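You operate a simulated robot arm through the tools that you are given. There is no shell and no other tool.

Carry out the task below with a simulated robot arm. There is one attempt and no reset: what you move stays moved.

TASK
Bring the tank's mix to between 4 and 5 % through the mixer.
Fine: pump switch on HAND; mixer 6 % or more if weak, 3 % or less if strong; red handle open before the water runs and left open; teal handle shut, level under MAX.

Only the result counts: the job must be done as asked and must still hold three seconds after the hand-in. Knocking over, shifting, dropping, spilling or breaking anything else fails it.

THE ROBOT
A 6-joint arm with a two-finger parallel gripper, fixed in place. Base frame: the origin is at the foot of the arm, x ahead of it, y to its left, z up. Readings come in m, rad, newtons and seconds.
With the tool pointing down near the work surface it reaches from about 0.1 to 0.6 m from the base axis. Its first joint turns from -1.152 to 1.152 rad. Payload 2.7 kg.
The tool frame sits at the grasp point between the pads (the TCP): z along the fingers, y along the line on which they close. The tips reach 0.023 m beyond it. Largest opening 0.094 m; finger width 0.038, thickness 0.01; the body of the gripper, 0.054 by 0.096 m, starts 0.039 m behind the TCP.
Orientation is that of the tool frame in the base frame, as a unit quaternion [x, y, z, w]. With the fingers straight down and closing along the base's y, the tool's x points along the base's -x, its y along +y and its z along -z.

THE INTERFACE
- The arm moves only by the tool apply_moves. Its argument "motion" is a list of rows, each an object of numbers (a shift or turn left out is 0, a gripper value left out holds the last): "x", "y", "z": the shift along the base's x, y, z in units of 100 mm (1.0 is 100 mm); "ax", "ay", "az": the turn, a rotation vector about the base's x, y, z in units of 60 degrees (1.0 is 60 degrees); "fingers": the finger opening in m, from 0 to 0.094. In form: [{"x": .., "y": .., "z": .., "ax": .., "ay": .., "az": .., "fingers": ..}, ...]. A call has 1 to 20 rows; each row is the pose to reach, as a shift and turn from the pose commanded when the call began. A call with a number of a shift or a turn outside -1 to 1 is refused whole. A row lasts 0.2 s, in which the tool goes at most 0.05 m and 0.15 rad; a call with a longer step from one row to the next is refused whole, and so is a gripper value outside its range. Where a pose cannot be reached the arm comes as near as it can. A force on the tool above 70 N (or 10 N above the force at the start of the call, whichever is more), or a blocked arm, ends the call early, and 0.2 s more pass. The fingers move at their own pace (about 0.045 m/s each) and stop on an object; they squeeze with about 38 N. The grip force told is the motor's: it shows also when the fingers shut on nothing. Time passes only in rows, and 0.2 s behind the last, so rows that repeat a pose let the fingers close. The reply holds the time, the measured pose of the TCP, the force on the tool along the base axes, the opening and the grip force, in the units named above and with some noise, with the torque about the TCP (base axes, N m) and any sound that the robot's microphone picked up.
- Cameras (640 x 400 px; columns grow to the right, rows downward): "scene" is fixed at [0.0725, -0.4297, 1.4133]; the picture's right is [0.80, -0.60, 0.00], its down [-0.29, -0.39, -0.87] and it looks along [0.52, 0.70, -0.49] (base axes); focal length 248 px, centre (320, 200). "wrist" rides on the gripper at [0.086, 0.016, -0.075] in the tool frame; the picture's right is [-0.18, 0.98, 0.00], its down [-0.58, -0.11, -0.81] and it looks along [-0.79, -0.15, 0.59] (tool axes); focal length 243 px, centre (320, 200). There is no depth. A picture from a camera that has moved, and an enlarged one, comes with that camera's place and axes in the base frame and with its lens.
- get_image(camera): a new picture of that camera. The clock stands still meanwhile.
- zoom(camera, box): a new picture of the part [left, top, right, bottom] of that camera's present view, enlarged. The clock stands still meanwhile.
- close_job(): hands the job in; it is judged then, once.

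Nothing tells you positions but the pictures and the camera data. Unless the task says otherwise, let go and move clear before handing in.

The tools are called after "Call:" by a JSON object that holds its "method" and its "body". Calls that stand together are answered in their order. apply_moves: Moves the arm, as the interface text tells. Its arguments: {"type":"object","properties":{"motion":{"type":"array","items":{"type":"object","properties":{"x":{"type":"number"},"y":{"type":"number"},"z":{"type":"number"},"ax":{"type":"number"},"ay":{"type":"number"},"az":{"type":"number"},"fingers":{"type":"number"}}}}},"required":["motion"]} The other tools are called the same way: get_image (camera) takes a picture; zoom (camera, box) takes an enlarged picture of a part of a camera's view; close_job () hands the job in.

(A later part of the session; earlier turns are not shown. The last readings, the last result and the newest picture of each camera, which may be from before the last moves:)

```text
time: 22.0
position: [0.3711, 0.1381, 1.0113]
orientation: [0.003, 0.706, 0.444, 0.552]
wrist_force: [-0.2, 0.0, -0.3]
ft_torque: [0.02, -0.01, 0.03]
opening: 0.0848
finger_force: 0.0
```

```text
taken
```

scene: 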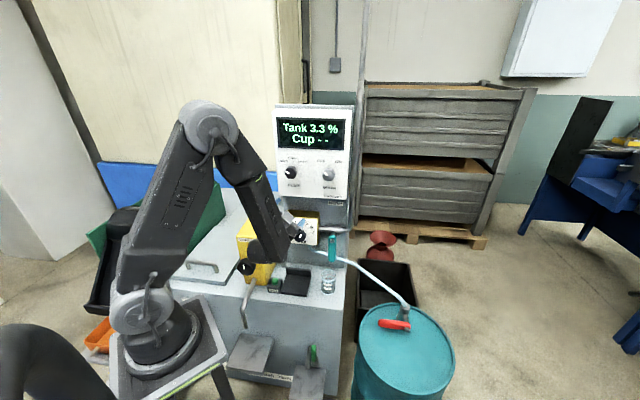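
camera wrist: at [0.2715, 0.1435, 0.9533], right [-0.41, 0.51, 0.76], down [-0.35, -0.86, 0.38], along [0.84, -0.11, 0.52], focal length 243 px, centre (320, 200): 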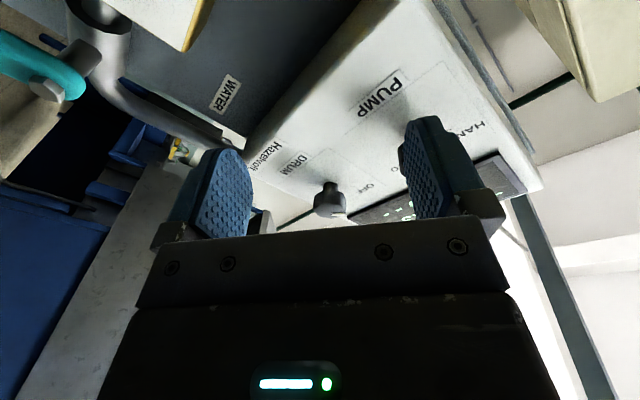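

The wrist is clear to the right of the skimmer. I'll keep descending while rolling the gripper to about 4°, which should match the mixer knob's flats with its pointer near 5.

Call:
{"method": "apply_moves", "body": {"motion": [{"z": -0.16, "ax": -0.0763, "ay": -0.0603}, {"z": -0.32, "ax": -0.1527, "ay": -0.1206}, {"z": -0.48, "ax": -0.229, "ay": -0.1809}, {"z": -0.64, "ax": -0.3053, "ay": -0.2411}, {"z": -0.8, "ax": -0.3817, "ay": -0.3014}, {"z": -0.95, "ax": -0.458, "ay": -0.3617}]}}

Call:
{"method": "get_image", "body": {"camera": "wrist"}}

Call:
{"method": "get_image", "body": {"camera": "scene"}}

Call:
{"method": "zoom", "body": {"camera": "scene", "box": [220, 190, 380, 310]}}

```text
time: 23.4
position: [0.3994, 0.1365, 0.9394]
orientation: [-0.208, 0.677, 0.261, 0.655]
wrist_force: [-0.3, -0.1, -1.1]
ft_torque: [0.0, 0.03, -0.01]
opening: 0.0851
finger_force: 0.0
out of reach, approached as far as the arm can: row 6
```

```text
taken
camera wrist: at [0.3271, 0.1074, 0.8544], right [-0.6, 0.75, 0.26], down [-0.53, -0.62, 0.57], along [0.6, 0.21, 0.78], focal length 243 px, centre (320, 200)
```

wrist: 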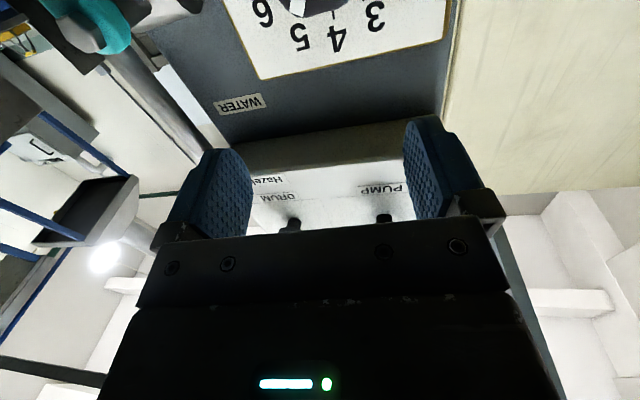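

```text
taken
```

scene: 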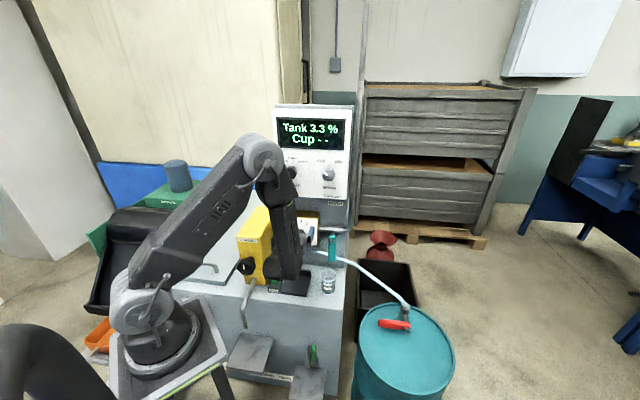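

```text
3.33 times, centred on (300, 250) of scene
camera zoom: at [0.0725, -0.4297, 1.4133], right [0.8, -0.6, 0.0], down [-0.29, -0.39, -0.87], along [0.52, 0.7, -0.49], focal length 827 px, centre (387, 33)
```

zoom: 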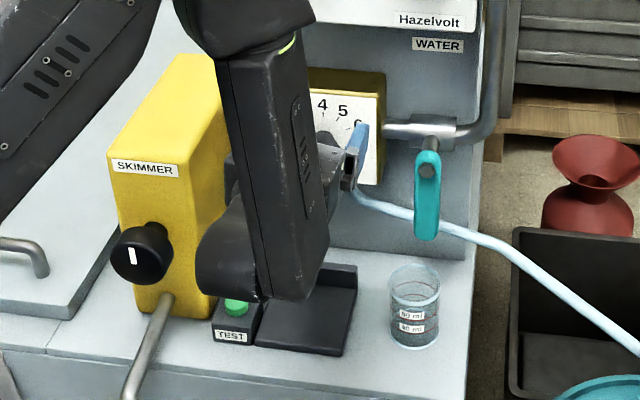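

The level tool can't get any lower there, because the wrist is too close to the base. I'll pitch the tool about 30° downward instead. The pads stay parallel to the knob's left and right flats and the wrist rides higher.

Call:
{"method": "apply_moves", "body": {"motion": [{"x": -0.02, "y": 0.04, "ax": -0.0775, "ay": 0.0981}, {"x": -0.05, "y": 0.08, "ax": -0.155, "ay": 0.196}, {"x": -0.09, "y": 0.12, "ax": -0.2325, "ay": 0.294}, {"x": -0.09, "y": 0.15, "z": -0.1, "ax": -0.31, "ay": 0.3925}, {"x": -0.09, "y": 0.15, "z": -0.2, "ax": -0.31, "ay": 0.3925}, {"x": -0.09, "y": 0.15, "z": -0.3, "ax": -0.31, "ay": 0.3925}]}}

Call:
{"method": "get_image", "body": {"camera": "wrist"}}

Call:
{"method": "zoom", "body": {"camera": "scene", "box": [220, 190, 380, 310]}}

```text
time: 24.8
position: [0.3901, 0.1516, 0.9082]
orientation: [-0.257, 0.827, 0.183, 0.465]
wrist_force: [0.7, 0.2, 1.0]
ft_torque: [0.01, 0.02, 0.0]
opening: 0.085
finger_force: 0.0
```

```text
taken
camera wrist: at [0.2928, 0.1015, 0.8718], right [-0.5, 0.83, 0.22], down [-0.23, -0.37, 0.9], along [0.83, 0.4, 0.38], focal length 243 px, centre (320, 200)
```

wrist: 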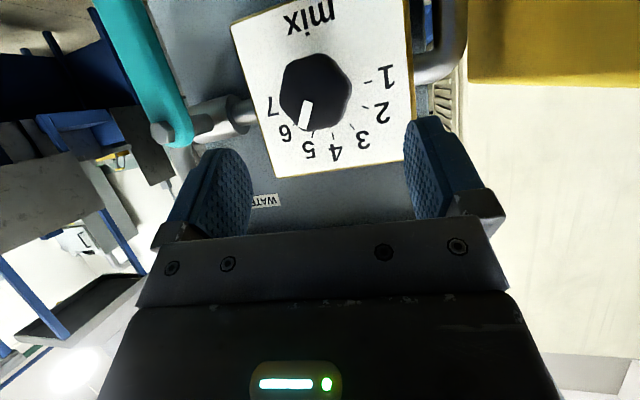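

```text
3.33 times, centred on (300, 250) of scene
camera zoom: at [0.0725, -0.4297, 1.4133], right [0.8, -0.6, 0.0], down [-0.29, -0.39, -0.87], along [0.52, 0.7, -0.49], focal length 827 px, centre (387, 33)
```

zoom: 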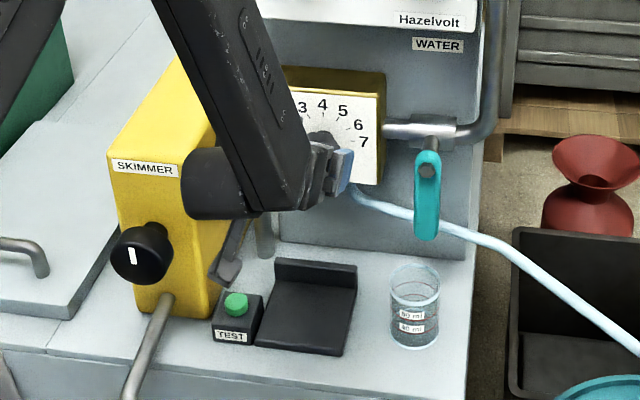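

This gives a clear view of the dial. I put the knob front at depth about 0.457, lateral about 0.126, z about 0.869. I'll zoom in to read the pointer and check how the hex is turned.

Call:
{"method": "zoom", "body": {"camera": "wrist", "box": [230, 0, 420, 180]}}

```text
2.22 times, centred on (325, 90) of wrist
camera zoom: at [0.2928, 0.1015, 0.8718], right [-0.5, 0.83, 0.22], down [-0.23, -0.37, 0.9], along [0.83, 0.4, 0.38], focal length 539 px, centre (309, 444)
```

zoom: 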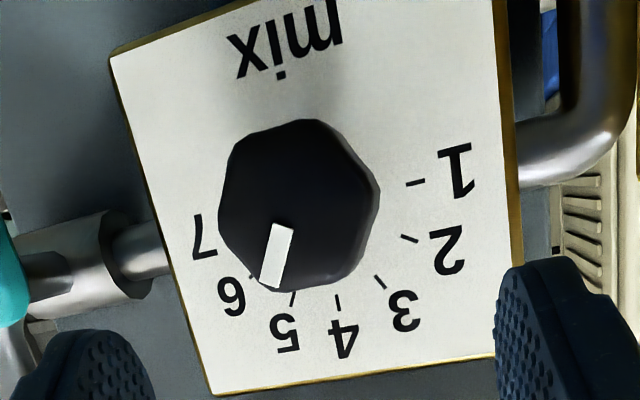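

The pointer is at about 5.1 and the gripper roll already matches the flats. I'll advance along the tool axis to straddle the knob.

Call:
{"method": "apply_moves", "body": {"motion": [{"x": 0.11, "y": 0.076, "z": -0.078}, {"x": 0.21, "y": 0.151, "z": -0.155}, {"x": 0.32, "y": 0.227, "z": -0.233}, {"x": 0.4, "y": 0.285, "z": -0.29}, {"x": 0.4, "y": 0.285, "z": -0.29}]}}

Call:
{"method": "get_image", "body": {"camera": "wrist"}}

Call:
{"method": "zoom", "body": {"camera": "scene", "box": [220, 190, 380, 310]}}

```text
time: 26.0
position: [0.4288, 0.18, 0.8787]
orientation: [-0.256, 0.828, 0.182, 0.465]
wrist_force: [-0.2, -0.7, 0.0]
ft_torque: [0.0, 0.0, 0.01]
opening: 0.085
finger_force: 0.1
```

```text
taken
camera wrist: at [0.3315, 0.1305, 0.8421], right [-0.5, 0.83, 0.22], down [-0.23, -0.38, 0.9], along [0.83, 0.4, 0.38], focal length 243 px, centre (320, 200)
```

wrist: 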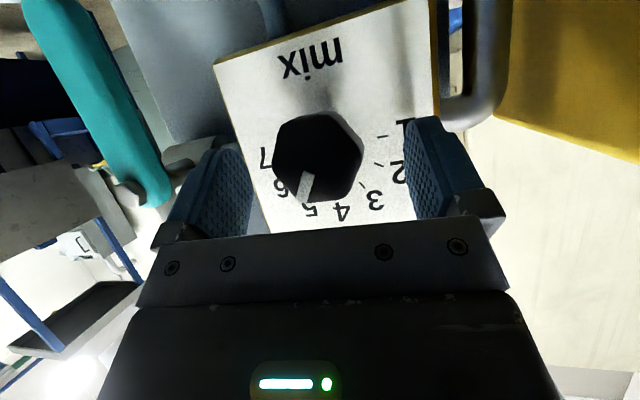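

```text
3.33 times, centred on (300, 250) of scene
camera zoom: at [0.0725, -0.4297, 1.4133], right [0.8, -0.6, 0.0], down [-0.29, -0.39, -0.87], along [0.52, 0.7, -0.49], focal length 827 px, centre (387, 33)
```

zoom: 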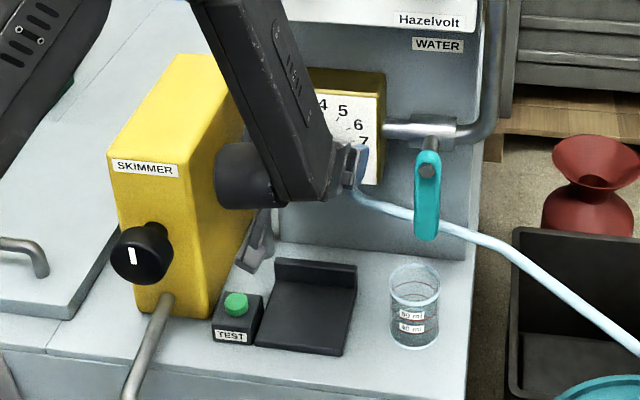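

The knob sits centred, about 12 mm ahead of the TCP. I'll creep forward along the tool axis for more pad overlap, watching the force.

Call:
{"method": "apply_moves", "body": {"motion": [{"x": 0.02, "y": 0.0163, "z": -0.015}, {"x": 0.04, "y": 0.0325, "z": -0.03}, {"x": 0.061, "y": 0.048, "z": -0.04}, {"x": 0.061, "y": 0.048, "z": -0.04}]}}

```text
time: 26.9
position: [0.4313, 0.1825, 0.8766]
orientation: [-0.259, 0.826, 0.185, 0.465]
wrist_force: [-17.0, -15.9, 15.0]
ft_torque: [1.04, 0.0, 1.16]
opening: 0.0843
finger_force: 0.1
stopped in row 4: the force on the tool passed its limit at 73 N (the readings are from after the stop); the commanded pose is now the measured one
```

The fingertips touched the dial face at depth 0.452. I'll back off about 3 mm and close on the knob.

Call:
{"method": "apply_moves", "body": {"motion": [{"x": -0.022, "y": -0.018, "z": 0.015}, {"x": -0.022, "y": -0.018, "z": 0.015, "fingers": 0.03}, {"x": -0.022, "y": -0.018, "z": 0.015, "fingers": 0.03}, {"x": -0.022, "y": -0.018, "z": 0.015, "fingers": 0.03}, {"x": -0.022, "y": -0.018, "z": 0.015, "fingers": 0.03}, {"x": -0.022, "y": -0.018, "z": 0.015, "fingers": 0.03}]}}

Call:
{"method": "get_image", "body": {"camera": "wrist"}}

```text
time: 28.3
position: [0.4313, 0.181, 0.8786]
orientation: [-0.259, 0.827, 0.185, 0.463]
wrist_force: [8.6, -2.6, -4.9]
ft_torque: [0.04, -0.11, 0.46]
opening: 0.0462
finger_force: 45.5
```

```text
taken
camera wrist: at [0.334, 0.1307, 0.8407], right [-0.51, 0.83, 0.22], down [-0.22, -0.38, 0.9], along [0.83, 0.41, 0.38], focal length 243 px, centre (320, 200)
```

wrist: 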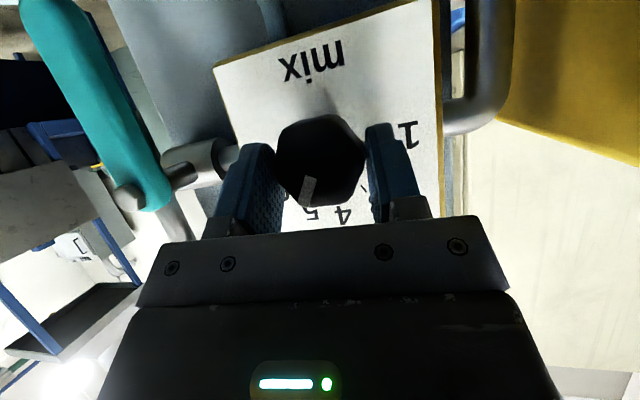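

Call:
{"method": "zoom", "body": {"camera": "wrist", "box": [230, 90, 410, 230]}}

```text
2.86 times, centred on (320, 160) of wrist
camera zoom: at [0.334, 0.1307, 0.8407], right [-0.51, 0.83, 0.22], down [-0.22, -0.38, 0.9], along [0.83, 0.41, 0.38], focal length 693 px, centre (320, 314)
```

zoom: 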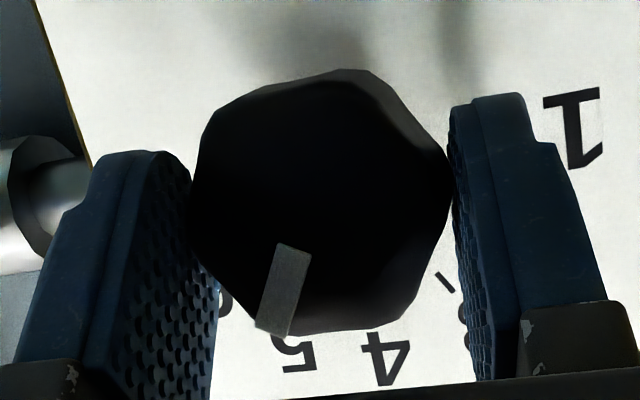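

The mixer knob is larger, and the grip is firm at 46 mm. I'll rotate it about 48° clockwise, as seen from the front, toward 6.7, letting the TCP orbit the knob axis because of the tilt.

Call:
{"method": "apply_moves", "body": {"motion": [{"x": 0.006, "y": -0.008, "ax": 0.0785, "ay": 0.062}, {"x": 0.012, "y": -0.016, "z": -0.002, "ax": 0.157, "ay": 0.124}, {"x": 0.018, "y": -0.023, "z": -0.005, "ax": 0.2355, "ay": 0.186}, {"x": 0.024, "y": -0.031, "z": -0.008, "ax": 0.314, "ay": 0.248}, {"x": 0.03, "y": -0.038, "z": -0.013, "ax": 0.3925, "ay": 0.31}, {"x": 0.035, "y": -0.044, "z": -0.018, "ax": 0.471, "ay": 0.372}, {"x": 0.04, "y": -0.05, "z": -0.025, "ax": 0.5495, "ay": 0.434}, {"x": 0.044, "y": -0.056, "z": -0.032, "ax": 0.628, "ay": 0.496}, {"x": 0.044, "y": -0.056, "z": -0.032, "ax": 0.628, "ay": 0.496}]}}

Call:
{"method": "get_image", "body": {"camera": "wrist"}}

Call:
{"method": "zoom", "body": {"camera": "scene", "box": [220, 190, 380, 310]}}

```text
time: 30.3
position: [0.4337, 0.1762, 0.8752]
orientation: [-0.043, 0.813, 0.499, 0.298]
wrist_force: [-9.6, 16.7, 13.1]
ft_torque: [0.16, 0.02, 1.15]
opening: 0.0451
finger_force: 45.3
```

```text
taken
camera wrist: at [0.3249, 0.1411, 0.8656], right [-0.21, 0.45, 0.87], down [0.16, -0.86, 0.48], along [0.96, 0.24, 0.11], focal length 243 px, centre (320, 200)
```

wrist: 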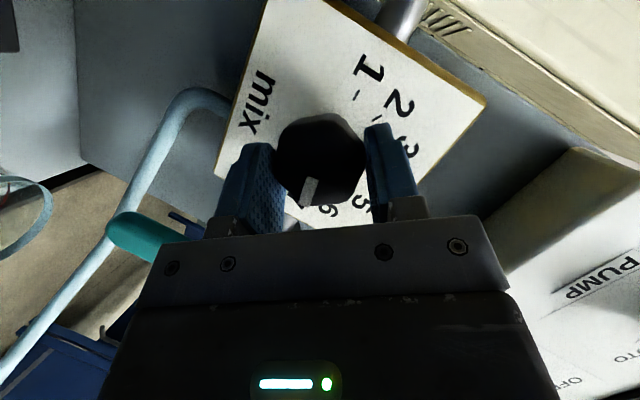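

```text
3.33 times, centred on (300, 250) of scene
camera zoom: at [0.0721, -0.4294, 1.4135], right [0.8, -0.6, 0.0], down [-0.29, -0.39, -0.87], along [0.52, 0.7, -0.49], focal length 827 px, centre (387, 33)
```

zoom: 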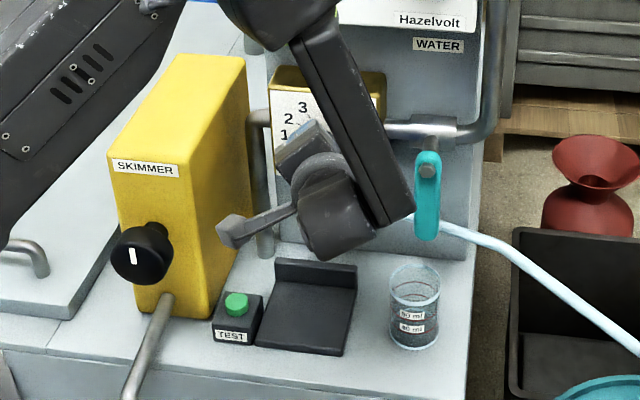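

The pointer moved with the gripper to between 6 and 7. I'll release, back off along the tool axis and read it.

Call:
{"method": "apply_moves", "body": {"motion": [{"fingers": 0.085}, {"fingers": 0.085}, {"fingers": 0.085}, {"x": -0.1, "y": -0.19, "z": 0.075, "fingers": 0.085}, {"x": -0.2, "y": -0.38, "z": 0.15}, {"x": -0.3, "y": -0.57, "z": 0.225}]}}

Call:
{"method": "get_image", "body": {"camera": "wrist"}}

Call:
{"method": "zoom", "body": {"camera": "scene", "box": [220, 190, 380, 310]}}

```text
time: 31.7
position: [0.4041, 0.1176, 0.8967]
orientation: [-0.041, 0.814, 0.497, 0.298]
wrist_force: [0.0, 0.3, -0.5]
ft_torque: [-0.02, -0.01, 0.02]
opening: 0.0851
finger_force: 0.1
```

```text
taken
camera wrist: at [0.2956, 0.0828, 0.8872], right [-0.21, 0.45, 0.87], down [0.16, -0.86, 0.48], along [0.97, 0.24, 0.11], focal length 243 px, centre (320, 200)
```

wrist: 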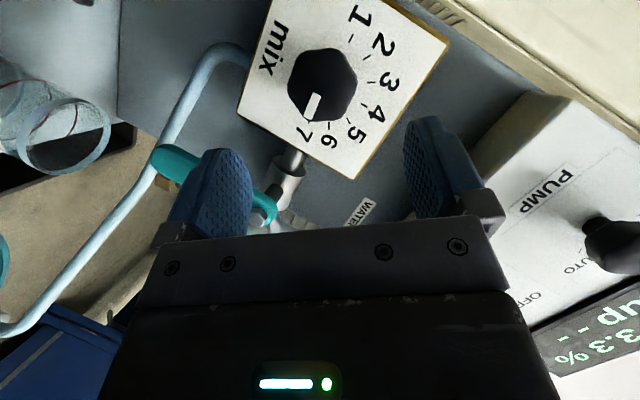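

```text
3.33 times, centred on (300, 250) of scene
camera zoom: at [0.0725, -0.4297, 1.4133], right [0.8, -0.6, 0.0], down [-0.29, -0.39, -0.87], along [0.52, 0.7, -0.49], focal length 827 px, centre (387, 33)
```

zoom: 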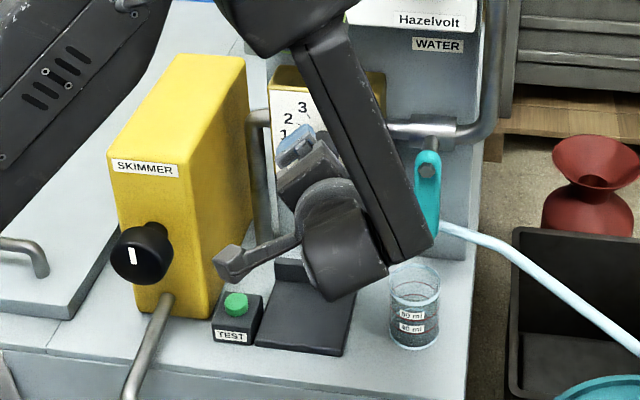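

Call:
{"method": "zoom", "body": {"camera": "wrist", "box": [230, 0, 430, 180]}}

Call:
{"method": "zoom", "body": {"camera": "wrist", "box": [0, 40, 320, 240]}}

```text
2.22 times, centred on (330, 90) of wrist
camera zoom: at [0.2956, 0.0828, 0.8872], right [-0.21, 0.45, 0.87], down [0.16, -0.86, 0.48], along [0.97, 0.24, 0.11], focal length 539 px, centre (298, 444)
```

zoom: 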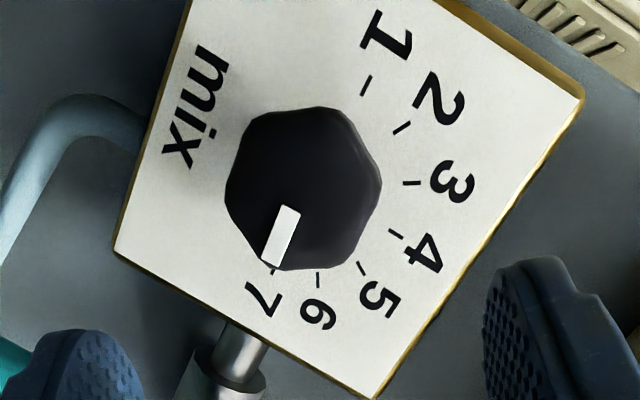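

```text
2.00 times, centred on (160, 140) of wrist
camera zoom: at [0.2956, 0.0828, 0.8872], right [-0.21, 0.45, 0.87], down [0.16, -0.86, 0.48], along [0.97, 0.24, 0.11], focal length 485 px, centre (640, 320)
```

zoom: 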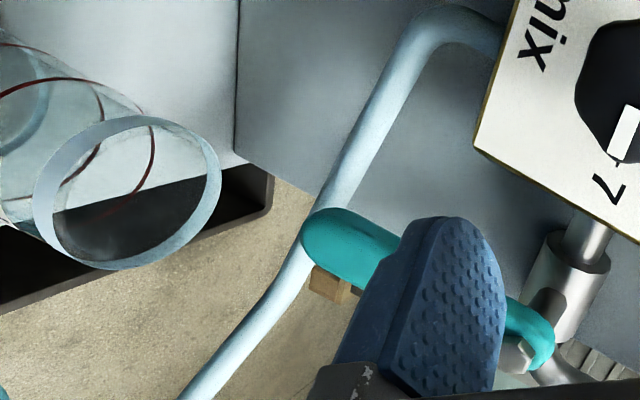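

The mixer pointer is at about 6.8, so the mixer is set. Next is the red drum handle, with its pivot at about (0.617, -0.191, 0.629) and its tip at about (0.557, -0.121, 0.625). It lies across the vertical pipe, so it is shut. I'll move up and away while turning the tool to point down with the fingers closing along the panel normal.

Call:
{"method": "apply_moves", "body": {"motion": [{"y": -0.13, "z": 0.13, "ax": -0.0576, "ay": 0.0879, "az": -0.0711}, {"y": -0.26, "z": 0.26, "ax": -0.1151, "ay": 0.1759, "az": -0.1421}, {"y": -0.39, "z": 0.39, "ax": -0.1727, "ay": 0.2638, "az": -0.2132}, {"y": -0.52, "z": 0.52, "ax": -0.2303, "ay": 0.3518, "az": -0.2842}, {"y": -0.65, "z": 0.65, "ax": -0.2879, "ay": 0.4397, "az": -0.3553}, {"y": -0.78, "z": 0.78, "ax": -0.3454, "ay": 0.5277, "az": -0.4263}, {"y": -0.9, "z": 0.9, "ax": -0.403, "ay": 0.6156, "az": -0.4974}]}}

Call:
{"method": "get_image", "body": {"camera": "scene"}}

```text
time: 33.3
position: [0.4067, 0.0263, 0.989]
orientation: [0.261, 0.932, 0.217, 0.13]
wrist_force: [0.2, 0.2, 0.1]
ft_torque: [0.01, -0.02, -0.03]
opening: 0.0848
finger_force: 0.1
```

```text
taken
```

scene: 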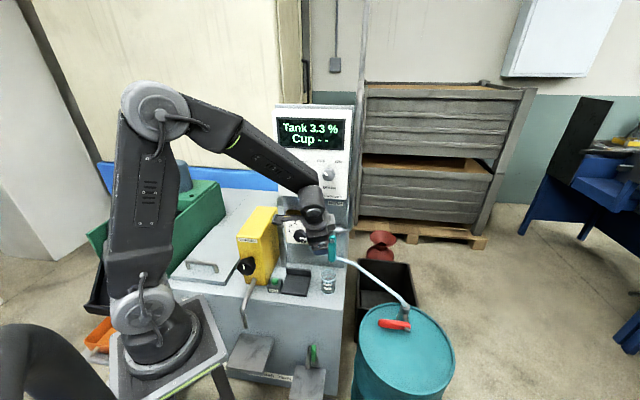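

The path is clear. I'll finish turning the tool downward and move to a viewpoint near the drum valve.

Call:
{"method": "apply_moves", "body": {"motion": [{"x": 0.19, "y": -0.17, "z": -0.15, "ax": -0.0537, "ay": 0.0821, "az": -0.0663}, {"x": 0.38, "y": -0.34, "z": -0.35, "ax": -0.1074, "ay": 0.1642, "az": -0.1326}, {"x": 0.57, "y": -0.51, "z": -0.55, "ax": -0.1612, "ay": 0.2462, "az": -0.199}, {"x": 0.76, "y": -0.68, "z": -0.75, "ax": -0.2149, "ay": 0.3283, "az": -0.2653}, {"x": 0.95, "y": -0.85, "z": -0.92, "ax": -0.2686, "ay": 0.4104, "az": -0.3316}, {"x": 0.95, "y": -0.85, "z": -0.92, "ax": -0.2686, "ay": 0.4104, "az": -0.3316}]}}

Call:
{"method": "get_image", "body": {"camera": "wrist"}}

Call:
{"method": "get_image", "body": {"camera": "scene"}}

```text
time: 34.7
position: [0.5009, -0.0546, 0.8933]
orientation: [0.436, 0.9, 0.0, 0.0]
wrist_force: [0.4, 0.0, 0.5]
ft_torque: [0.0, -0.01, -0.01]
opening: 0.085
finger_force: 0.1
```

```text
taken
camera wrist: at [0.4587, 0.0222, 0.9674], right [0.89, 0.46, 0.0], down [0.28, -0.52, 0.81], along [0.37, -0.71, -0.59], focal length 243 px, centre (320, 200)
```

wrist: 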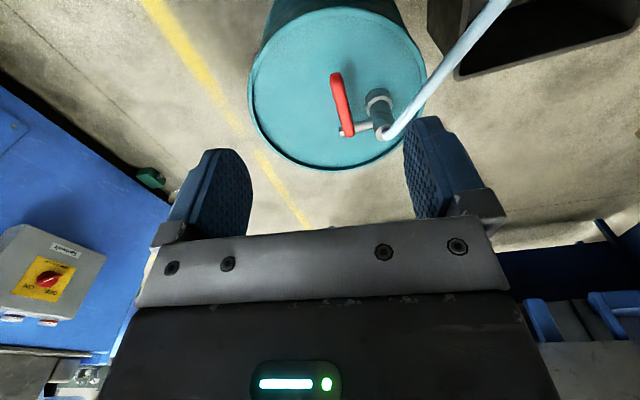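

```text
taken
```

scene: 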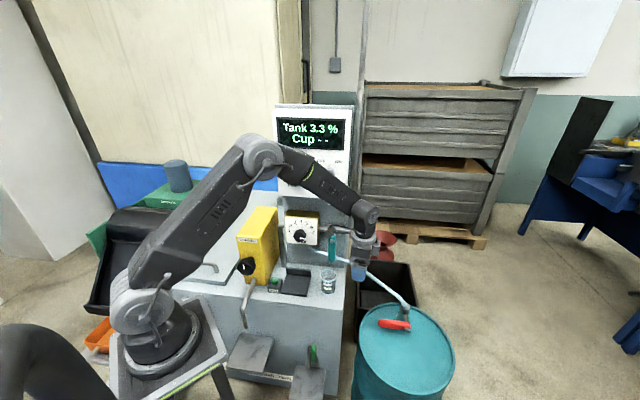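

Call:
{"method": "zoom", "body": {"camera": "wrist", "box": [280, 50, 440, 170]}}

Call:
{"method": "zoom", "body": {"camera": "scene", "box": [250, 210, 330, 270]}}

Call:
{"method": "zoom", "body": {"camera": "scene", "box": [340, 270, 440, 345]}}

```text
3.33 times, centred on (360, 110) of wrist
camera zoom: at [0.4587, 0.0222, 0.9674], right [0.89, 0.46, 0.0], down [0.28, -0.52, 0.81], along [0.37, -0.71, -0.59], focal length 809 px, centre (187, 500)
```

zoom: 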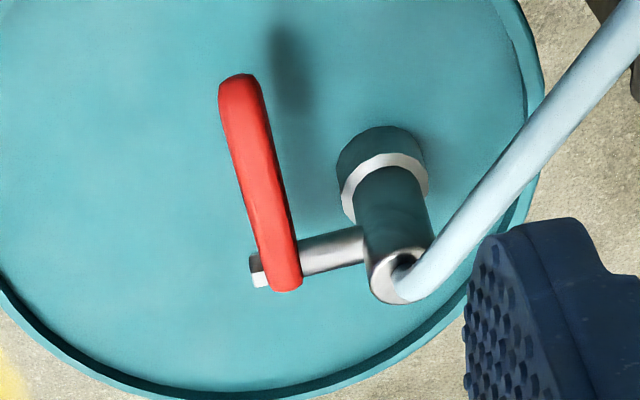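

```text
6.67 times, centred on (290, 240) of scene
camera zoom: at [0.0725, -0.4298, 1.4133], right [0.8, -0.6, 0.0], down [-0.29, -0.39, -0.87], along [0.52, 0.7, -0.49], focal length 1653 px, centre (520, -67)
```

zoom: 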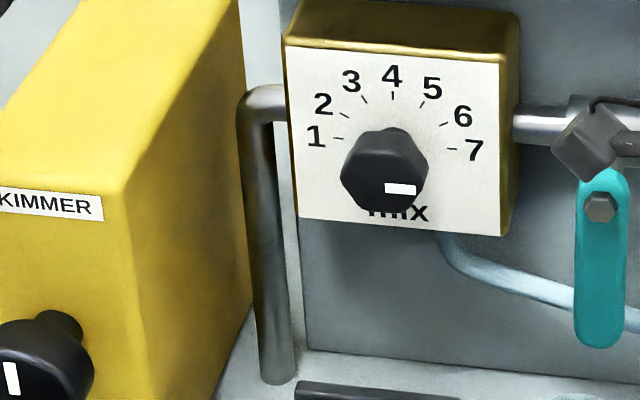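

```text
5.33 times, centred on (390, 308) of scene
camera zoom: at [0.0725, -0.4298, 1.4133], right [0.8, -0.6, 0.0], down [-0.29, -0.39, -0.87], along [0.52, 0.7, -0.49], focal length 1322 px, centre (-53, -373)
```

zoom: 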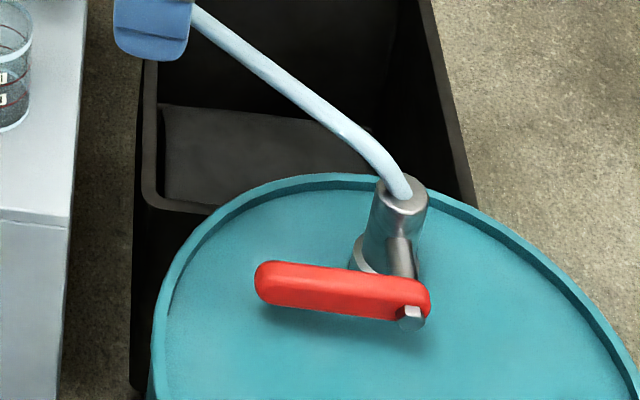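

The mixer reads about 6.9. The red handle runs from its pivot (0.619, -0.187, 0.628) to its tip (0.555, -0.117, 0.626), and it should lift up to open. I'll move over its outer half.

Call:
{"method": "apply_moves", "body": {"motion": [{"x": 0.22, "y": -0.25, "z": -0.2, "fingers": 0.06}, {"x": 0.45, "y": -0.51, "z": -0.45, "fingers": 0.06}, {"x": 0.676, "y": -0.763, "z": -0.7, "fingers": 0.06}, {"x": 0.676, "y": -0.763, "z": -0.98, "fingers": 0.06}, {"x": 0.676, "y": -0.763, "z": -0.98, "fingers": 0.06}]}}

Call:
{"method": "get_image", "body": {"camera": "wrist"}}

Call:
{"method": "zoom", "body": {"camera": "scene", "box": [320, 220, 480, 340]}}

```text
time: 35.9
position: [0.5668, -0.1317, 0.7945]
orientation: [0.436, 0.9, 0.001, 0.0]
wrist_force: [0.0, -0.3, -0.4]
ft_torque: [-0.03, 0.0, 0.0]
opening: 0.0601
finger_force: 0.1
```

```text
taken
camera wrist: at [0.5262, -0.0562, 0.8679], right [0.89, 0.47, 0.0], down [0.28, -0.52, 0.81], along [0.38, -0.71, -0.59], focal length 243 px, centre (320, 200)
```

wrist: 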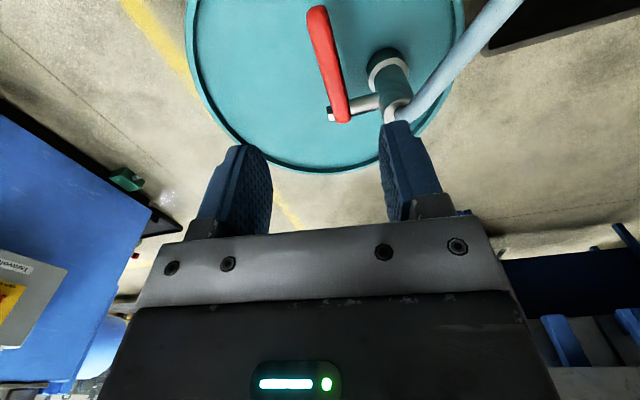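

```text
3.33 times, centred on (400, 280) of scene
camera zoom: at [0.0725, -0.4298, 1.4133], right [0.8, -0.6, 0.0], down [-0.29, -0.39, -0.87], along [0.52, 0.7, -0.49], focal length 827 px, centre (53, -67)
```

zoom: 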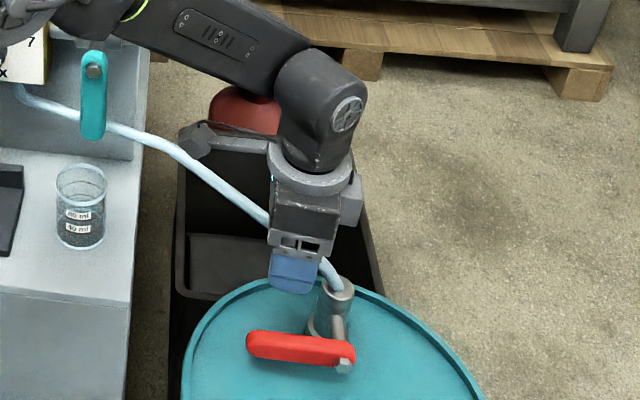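

The handle is slightly skewed, with its direction at about -47.6°, so I'll add a 4° yaw and lower the fingers around its outer half.

Call:
{"method": "apply_moves", "body": {"motion": [{"x": 0.015, "y": 0.012, "z": -0.25, "az": 0.07}, {"x": 0.015, "y": 0.012, "z": -0.5, "az": 0.07}, {"x": 0.015, "y": 0.012, "z": -0.75, "az": 0.07}, {"x": 0.015, "y": 0.012, "z": -1.0, "az": 0.07}, {"x": 0.015, "y": 0.012, "z": -1.0, "az": 0.07}]}}

Call:
{"method": "get_image", "body": {"camera": "wrist"}}

Call:
{"method": "zoom", "body": {"camera": "scene", "box": [340, 270, 440, 345]}}

```text
time: 37.1
position: [0.5677, -0.131, 0.6948]
orientation: [0.403, 0.915, 0.002, 0.001]
wrist_force: [-0.2, 0.0, 0.0]
ft_torque: [0.02, 0.02, 0.03]
opening: 0.06
finger_force: 0.1
```

```text
taken
camera wrist: at [0.521, -0.0569, 0.7697], right [0.85, 0.53, 0.0], down [0.31, -0.5, 0.81], along [0.43, -0.68, -0.59], focal length 243 px, centre (320, 200)
```

wrist: 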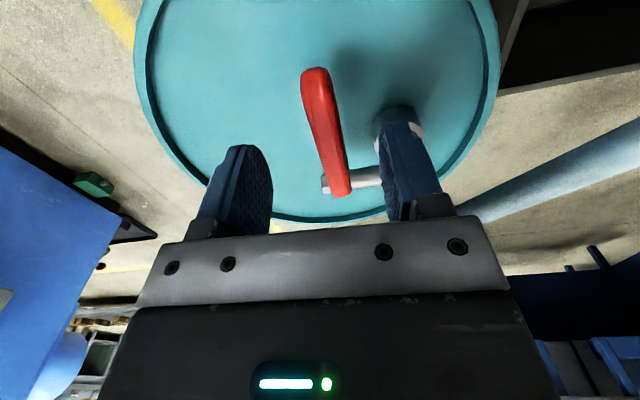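

```text
5.33 times, centred on (390, 308) of scene
camera zoom: at [0.0725, -0.4297, 1.4133], right [0.8, -0.6, 0.0], down [-0.29, -0.39, -0.87], along [0.52, 0.7, -0.49], focal length 1322 px, centre (-53, -373)
```

zoom: 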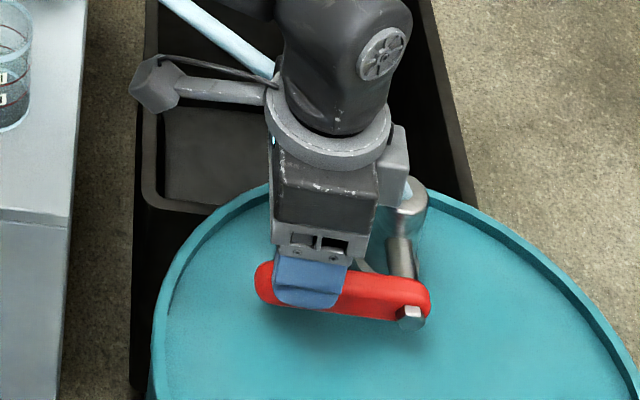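

The handle is centred between the fingers and parallel to them. I'll lower the last 55 mm with force watching and then close.

Call:
{"method": "apply_moves", "body": {"motion": [{"z": -0.2}, {"z": -0.4}, {"z": -0.54}, {"z": -0.54, "fingers": 0.0}, {"z": -0.54, "fingers": 0.0}, {"z": -0.54, "fingers": 0.0}, {"z": -0.54, "fingers": 0.0}, {"z": -0.54, "fingers": 0.0}]}}

Call:
{"method": "get_image", "body": {"camera": "wrist"}}

Call:
{"method": "zoom", "body": {"camera": "scene", "box": [340, 270, 440, 345]}}

```text
time: 38.9
position: [0.5683, -0.1307, 0.6413]
orientation: [0.401, 0.916, 0.0, 0.0]
wrist_force: [0.7, -1.5, -2.7]
ft_torque: [0.12, 0.12, 1.97]
opening: 0.0192
finger_force: 45.2
```

```text
taken
camera wrist: at [0.5224, -0.0569, 0.7148], right [0.85, 0.53, 0.0], down [0.32, -0.5, 0.81], along [0.43, -0.68, -0.59], focal length 243 px, centre (320, 200)
```

wrist: 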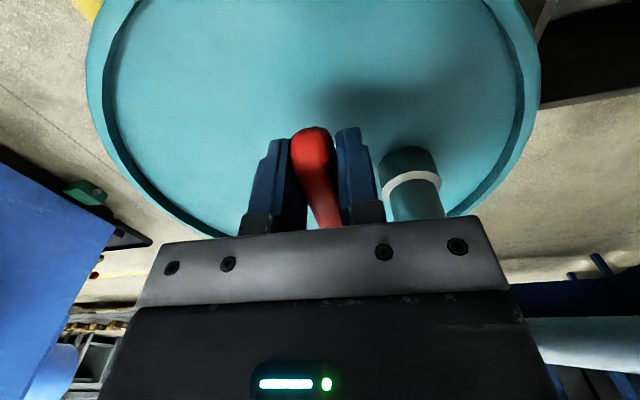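

```text
5.33 times, centred on (390, 308) of scene
camera zoom: at [0.0726, -0.4298, 1.4133], right [0.8, -0.6, 0.0], down [-0.29, -0.39, -0.87], along [0.52, 0.7, -0.49], focal length 1322 px, centre (-53, -373)
```

zoom: 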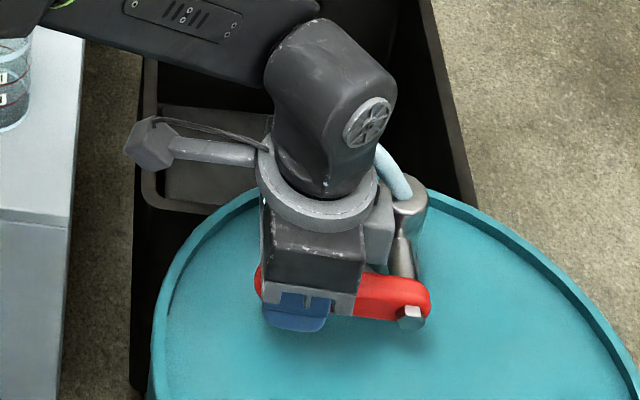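

The red handle is gripped. I'll swing it up along an arc about its pivot, tilting the wrist back toward the robot. First half now, then check.

Call:
{"method": "apply_moves", "body": {"motion": [{"z": 0.119, "ax": -0.0554, "ay": -0.0506}, {"x": 0.012, "y": -0.013, "z": 0.233, "ax": -0.1107, "ay": -0.1013}, {"x": 0.037, "y": -0.041, "z": 0.342, "ax": -0.166, "ay": -0.152}, {"x": 0.073, "y": -0.08, "z": 0.441, "ax": -0.2214, "ay": -0.2025}, {"x": 0.119, "y": -0.131, "z": 0.528, "ax": -0.277, "ay": -0.253}, {"x": 0.119, "y": -0.131, "z": 0.528, "ax": -0.277, "ay": -0.253}]}}

Call:
{"method": "get_image", "body": {"camera": "wrist"}}

Call:
{"method": "zoom", "body": {"camera": "scene", "box": [340, 250, 460, 340]}}

```text
time: 40.3
position: [0.5802, -0.1437, 0.6966]
orientation: [0.393, 0.899, -0.077, 0.178]
wrist_force: [-4.9, 19.1, -12.0]
ft_torque: [1.51, 0.64, 1.42]
opening: 0.0186
finger_force: 45.2
```

```text
taken
camera wrist: at [0.5191, -0.0527, 0.7312], right [0.84, 0.54, 0.07], down [0.08, -0.24, 0.97], along [0.54, -0.8, -0.24], focal length 243 px, centre (320, 200)
```

wrist: 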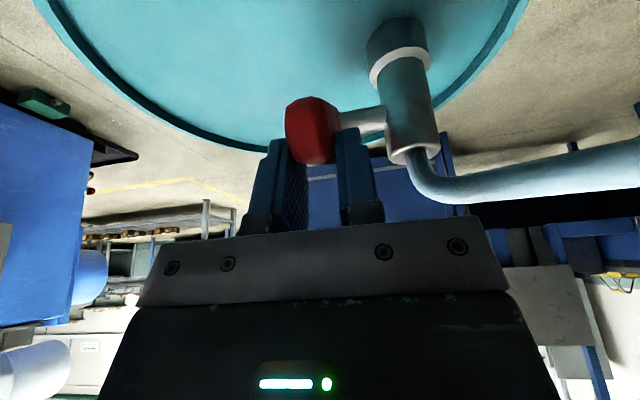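

```text
4.44 times, centred on (400, 295) of scene
camera zoom: at [0.0727, -0.4295, 1.4134], right [0.8, -0.6, 0.0], down [-0.29, -0.39, -0.87], along [0.52, 0.7, -0.49], focal length 1102 px, centre (-36, -222)
```

zoom: 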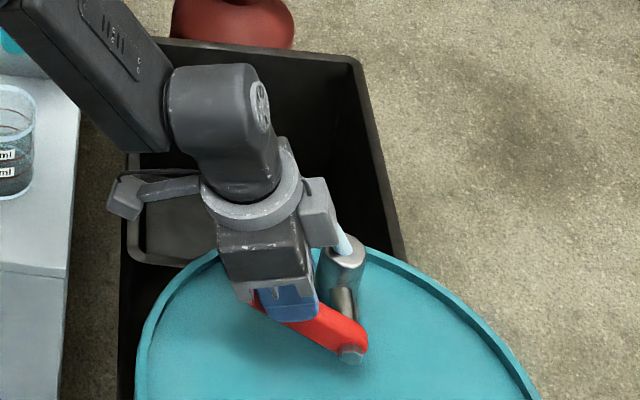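

The handle is moving up freely at about 40–45° with roughly 20 N of valve friction. Continuing the arc to vertical.

Call:
{"method": "apply_moves", "body": {"motion": [{"x": 0.055, "y": -0.061, "z": 0.074, "ax": -0.0554, "ay": -0.0506}, {"x": 0.118, "y": -0.129, "z": 0.131, "ax": -0.1107, "ay": -0.1013}, {"x": 0.188, "y": -0.205, "z": 0.172, "ax": -0.166, "ay": -0.152}, {"x": 0.261, "y": -0.285, "z": 0.194, "ax": -0.2214, "ay": -0.2025}, {"x": 0.336, "y": -0.368, "z": 0.197, "ax": -0.277, "ay": -0.253}, {"x": 0.336, "y": -0.368, "z": 0.197, "ax": -0.277, "ay": -0.253}]}}

Call:
{"method": "get_image", "body": {"camera": "wrist"}}

Call:
{"method": "zoom", "body": {"camera": "scene", "box": [340, 250, 460, 340]}}

```text
time: 41.7
position: [0.6143, -0.181, 0.7163]
orientation: [0.372, 0.845, -0.155, 0.351]
wrist_force: [0.1, 0.0, 0.2]
ft_torque: [0.0, -0.01, 0.02]
opening: 0.0
finger_force: 42.4
```

```text
taken
camera wrist: at [0.5498, -0.0863, 0.707], right [0.81, 0.57, 0.13], down [-0.19, 0.05, 0.98], along [0.55, -0.82, 0.14], focal length 243 px, centre (320, 200)
```

wrist: 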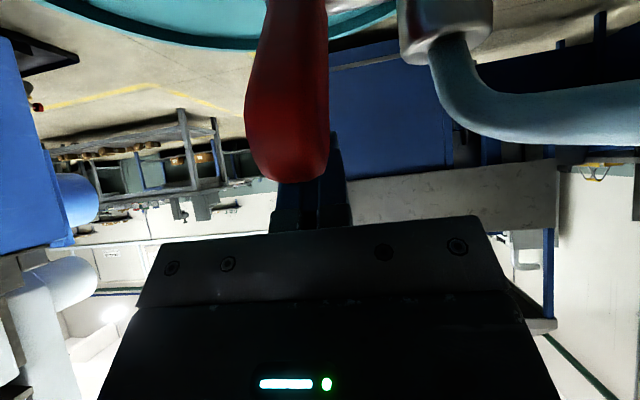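

```text
4.44 times, centred on (400, 295) of scene
camera zoom: at [0.0725, -0.4298, 1.4133], right [0.8, -0.6, 0.0], down [-0.29, -0.39, -0.87], along [0.52, 0.7, -0.49], focal length 1102 px, centre (-36, -222)
```

zoom: 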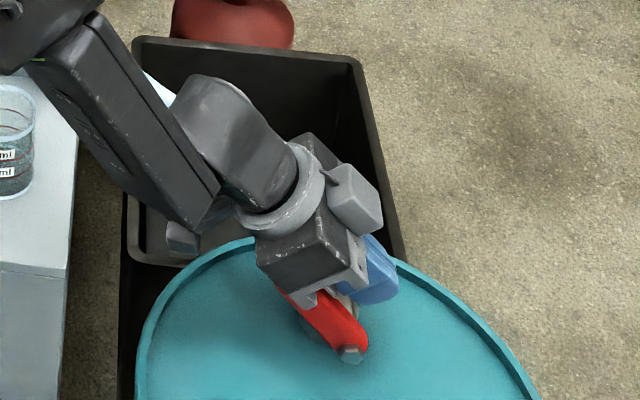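

The fingers slid off near the top, leaving the handle partway up at about 60–65°. I'll lift clear above the handle, come back on its left side with closed fingers and push it the rest of the way upright.

Call:
{"method": "apply_moves", "body": {"motion": [{"z": 0.25, "fingers": 0.0}, {"z": 0.5}, {"z": 0.6, "ax": 0.082, "ay": 0.075}, {"z": 0.6, "ax": 0.164, "ay": 0.15}, {"z": 0.6, "ax": 0.246, "ay": 0.225}, {"x": -0.15, "y": 0.164, "z": 0.6, "ax": 0.246, "ay": 0.225}, {"x": -0.3, "y": 0.328, "z": 0.6, "ax": 0.246, "ay": 0.225}, {"x": -0.45, "y": 0.492, "z": 0.6, "ax": 0.246, "ay": 0.225}, {"x": -0.54, "y": 0.59, "z": 0.6, "ax": 0.246, "ay": 0.225}]}}

Call:
{"method": "get_image", "body": {"camera": "wrist"}}

Call:
{"method": "zoom", "body": {"camera": "scene", "box": [340, 250, 460, 340]}}

```text
time: 43.7
position: [0.5607, -0.1226, 0.7748]
orientation: [0.392, 0.894, -0.087, 0.198]
wrist_force: [0.4, 0.2, -0.3]
ft_torque: [-0.02, 0.02, -0.01]
opening: 0.0
finger_force: 43.2
```

```text
taken
camera wrist: at [0.4982, -0.0307, 0.806], right [0.84, 0.54, 0.08], down [0.05, -0.21, 0.98], along [0.55, -0.81, -0.2], focal length 243 px, centre (320, 200)
```

wrist: 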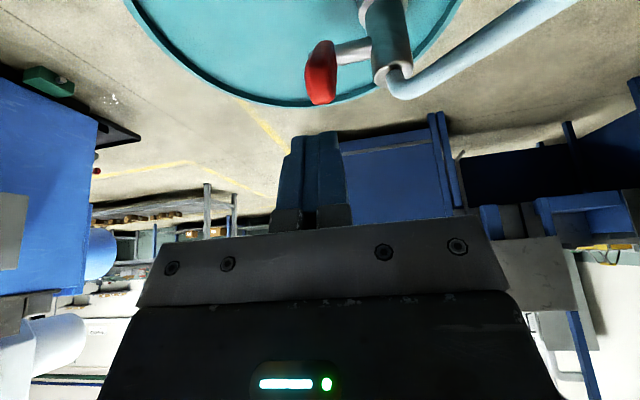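

```text
4.44 times, centred on (400, 295) of scene
camera zoom: at [0.0725, -0.4298, 1.4133], right [0.8, -0.6, 0.0], down [-0.29, -0.39, -0.87], along [0.52, 0.7, -0.49], focal length 1102 px, centre (-36, -222)
```

zoom: 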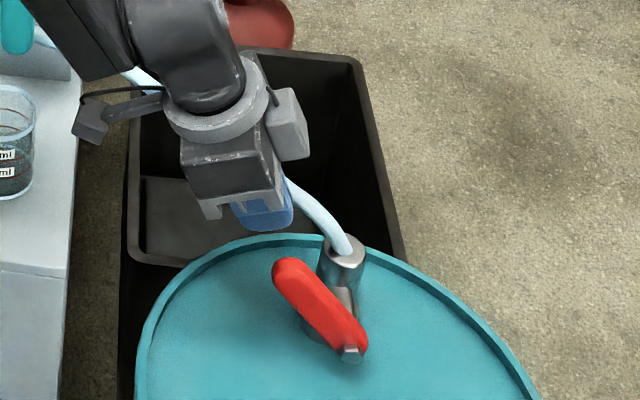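

The handle is at about 52° and the fingers are above and left of it. I'll drop to its lower-left side and push right to bring it upright.

Call:
{"method": "apply_moves", "body": {"motion": [{"x": -0.203, "y": 0.221}, {"x": -0.203, "y": 0.221, "z": -0.4}, {"x": -0.203, "y": 0.221, "z": -0.75}, {"x": -0.112, "y": 0.121, "z": -0.75}, {"x": -0.02, "y": 0.021, "z": -0.75}, {"x": 0.071, "y": -0.078, "z": -0.75}, {"x": 0.162, "y": -0.178, "z": -0.75}, {"x": 0.253, "y": -0.278, "z": -0.75}, {"x": 0.344, "y": -0.377, "z": -0.75}, {"x": 0.344, "y": -0.377, "z": -0.75}]}}

Call:
{"method": "get_image", "body": {"camera": "wrist"}}

Call:
{"method": "zoom", "body": {"camera": "scene", "box": [340, 250, 460, 340]}}

```text
time: 45.8
position: [0.5912, -0.1503, 0.6956]
orientation: [0.391, 0.896, -0.09, 0.191]
wrist_force: [-9.3, 10.4, 6.5]
ft_torque: [-0.03, 0.07, 0.01]
opening: 0.0
finger_force: 43.4
stopped in row 10: the force on the tool passed its limit at 89 N (the readings are from after the stop); the commanded pose is now the measured one
```

```text
taken
camera wrist: at [0.5284, -0.0604, 0.728], right [0.84, 0.54, 0.07], down [0.06, -0.21, 0.98], along [0.54, -0.81, -0.21], focal length 243 px, centre (320, 200)
```

wrist: 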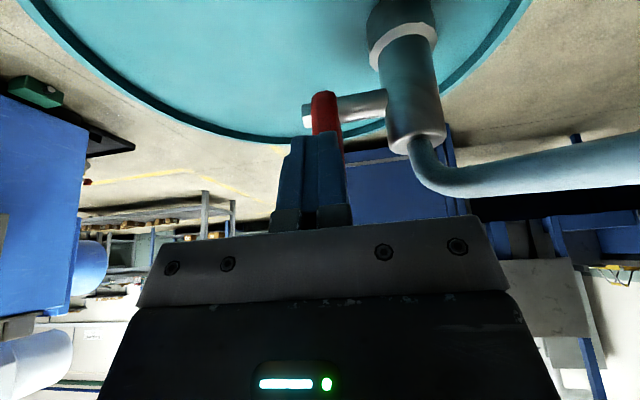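

```text
4.44 times, centred on (400, 295) of scene
camera zoom: at [0.0723, -0.4295, 1.4134], right [0.8, -0.6, 0.0], down [-0.29, -0.39, -0.87], along [0.52, 0.7, -0.49], focal length 1102 px, centre (-36, -222)
```

zoom: 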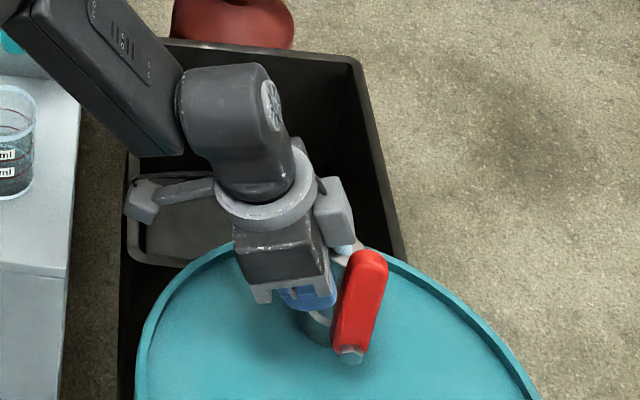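

The red handle now stands upright against its stop, parallel to the pipe, so it is open. I'll back away to the left, rise and check it stays there.

Call:
{"method": "apply_moves", "body": {"motion": [{"x": -0.15, "y": 0.164}, {"x": -0.3, "y": 0.328}, {"x": -0.3, "y": 0.328, "z": 0.4}, {"x": -0.4, "y": 0.43, "z": 0.8}, {"x": -0.5, "y": 0.53, "z": 1.0}]}}

Call:
{"method": "get_image", "body": {"camera": "wrist"}}

Call:
{"method": "get_image", "body": {"camera": "scene"}}

Call:
{"method": "zoom", "body": {"camera": "scene", "box": [340, 250, 460, 340]}}

```text
time: 47.0
position: [0.5408, -0.1002, 0.7985]
orientation: [0.392, 0.895, -0.088, 0.191]
wrist_force: [-0.2, 0.4, 0.2]
ft_torque: [0.02, -0.02, -0.02]
opening: 0.0
finger_force: 43.2
```

```text
taken
camera wrist: at [0.479, -0.0097, 0.8295], right [0.84, 0.54, 0.07], down [0.06, -0.21, 0.98], along [0.54, -0.81, -0.21], focal length 243 px, centre (320, 200)
```

wrist: 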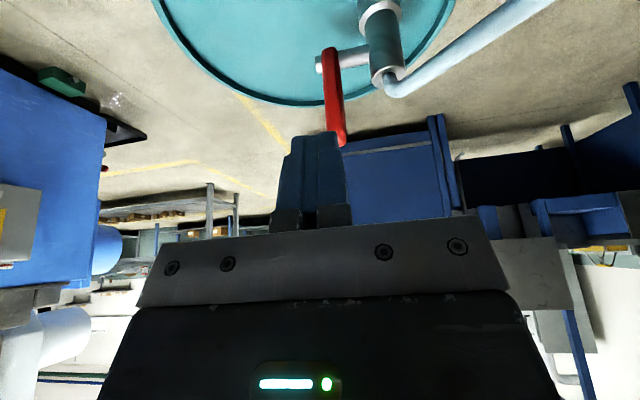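

```text
taken
```

scene: 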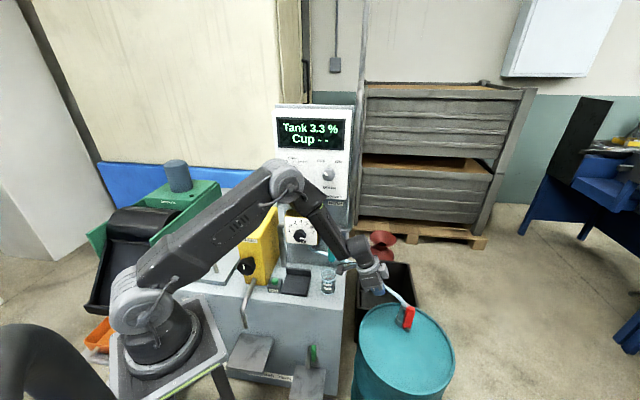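

```text
4.44 times, centred on (400, 295) of scene
camera zoom: at [0.0725, -0.4298, 1.4133], right [0.8, -0.6, 0.0], down [-0.29, -0.39, -0.87], along [0.52, 0.7, -0.49], focal length 1102 px, centre (-36, -222)
```

zoom: 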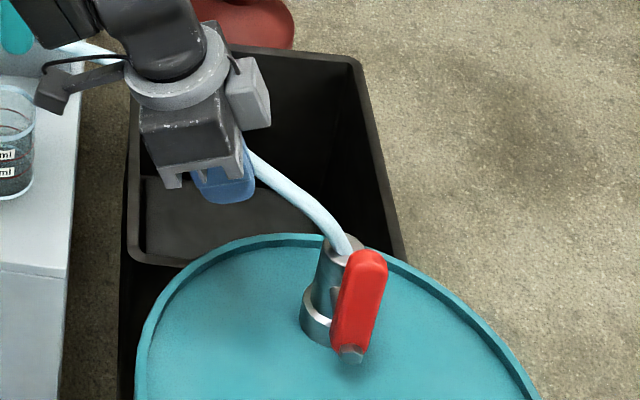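

The red valve is open and holding. Next is the teal handle: pivot about (0.517, 0.096, 0.866), hanging to z = 0.768 in a plane at depth 0.466. I'll back up and reorient so the closed fingers can work as a forward-down peg beside it.

Call:
{"method": "apply_moves", "body": {"motion": [{"x": -0.15, "y": 0.11, "z": 0.25, "ax": -0.0018, "ay": -0.0316, "az": 0.1178}, {"x": -0.3, "y": 0.22, "z": 0.5, "ax": -0.0036, "ay": -0.0632, "az": 0.2355}, {"x": -0.45, "y": 0.33, "z": 0.75, "ax": -0.0055, "ay": -0.0948, "az": 0.3533}, {"x": -0.6, "y": 0.44, "z": 0.9, "ax": -0.0073, "ay": -0.1263, "az": 0.471}, {"x": -0.75, "y": 0.55, "z": 1.0, "ax": -0.0091, "ay": -0.1579, "az": 0.5888}, {"x": -0.9, "y": 0.7, "z": 1.0, "ax": -0.0109, "ay": -0.1895, "az": 0.7065}]}}

Call:
{"method": "apply_moves", "body": {"motion": [{"x": -0.05, "y": 0.11, "z": -0.05, "ax": -0.0018, "ay": -0.0316, "az": 0.1178}, {"x": -0.1, "y": 0.22, "z": -0.1, "ax": -0.0036, "ay": -0.0632, "az": 0.2355}, {"x": -0.15, "y": 0.33, "z": -0.15, "ax": -0.0055, "ay": -0.0948, "az": 0.3533}, {"x": -0.2, "y": 0.44, "z": -0.2, "ax": -0.0073, "ay": -0.1263, "az": 0.471}, {"x": -0.25, "y": 0.55, "z": -0.25, "ax": -0.0091, "ay": -0.1579, "az": 0.5888}, {"x": -0.3, "y": 0.66, "z": -0.3, "ax": -0.0109, "ay": -0.1895, "az": 0.7065}]}}

Call:
{"method": "get_image", "body": {"camera": "wrist"}}

Call:
{"method": "get_image", "body": {"camera": "scene"}}

```text
time: 48.4
position: [0.4588, 0.0516, 0.9068]
orientation: [0.063, 0.953, 0.008, 0.296]
wrist_force: [0.8, -0.1, -0.7]
ft_torque: [-0.01, 0.01, -0.02]
opening: 0.0
finger_force: 42.0
out of reach, approached as far as the arm can: row 5, 6
```

```text
time: 49.0
position: [0.4394, 0.1555, 0.906]
orientation: [-0.046, 0.942, 0.035, 0.332]
wrist_force: [-5.9, -26.5, 10.0]
ft_torque: [-0.57, 0.1, 0.02]
opening: 0.0
finger_force: 42.6
out of reach, approached as far as the arm can: row 1, 2, 3
stopped in row 3: the force on the tool passed its limit at 125 N (the readings are from after the stop); the commanded pose is now the measured one
```

```text
taken
camera wrist: at [0.325, 0.1587, 0.9102], right [0.04, 0.99, 0.15], down [-0.04, -0.15, 0.99], along [1.0, -0.04, 0.03], focal length 243 px, centre (320, 200)
```

wrist: 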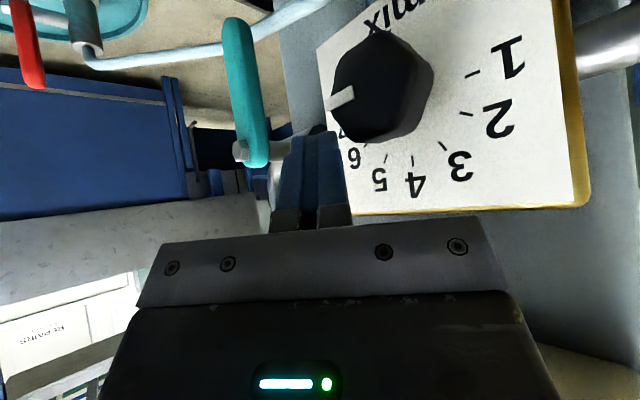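

```text
taken
```

scene: 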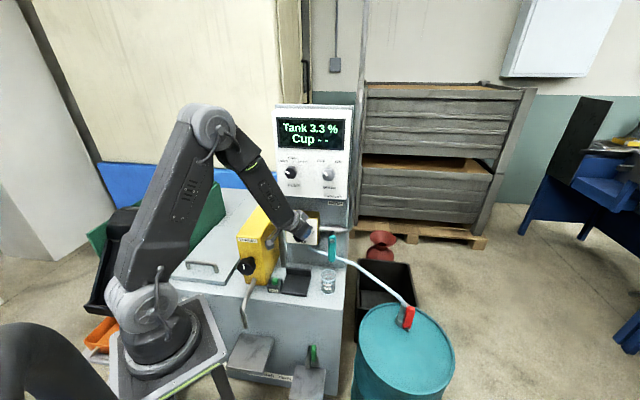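

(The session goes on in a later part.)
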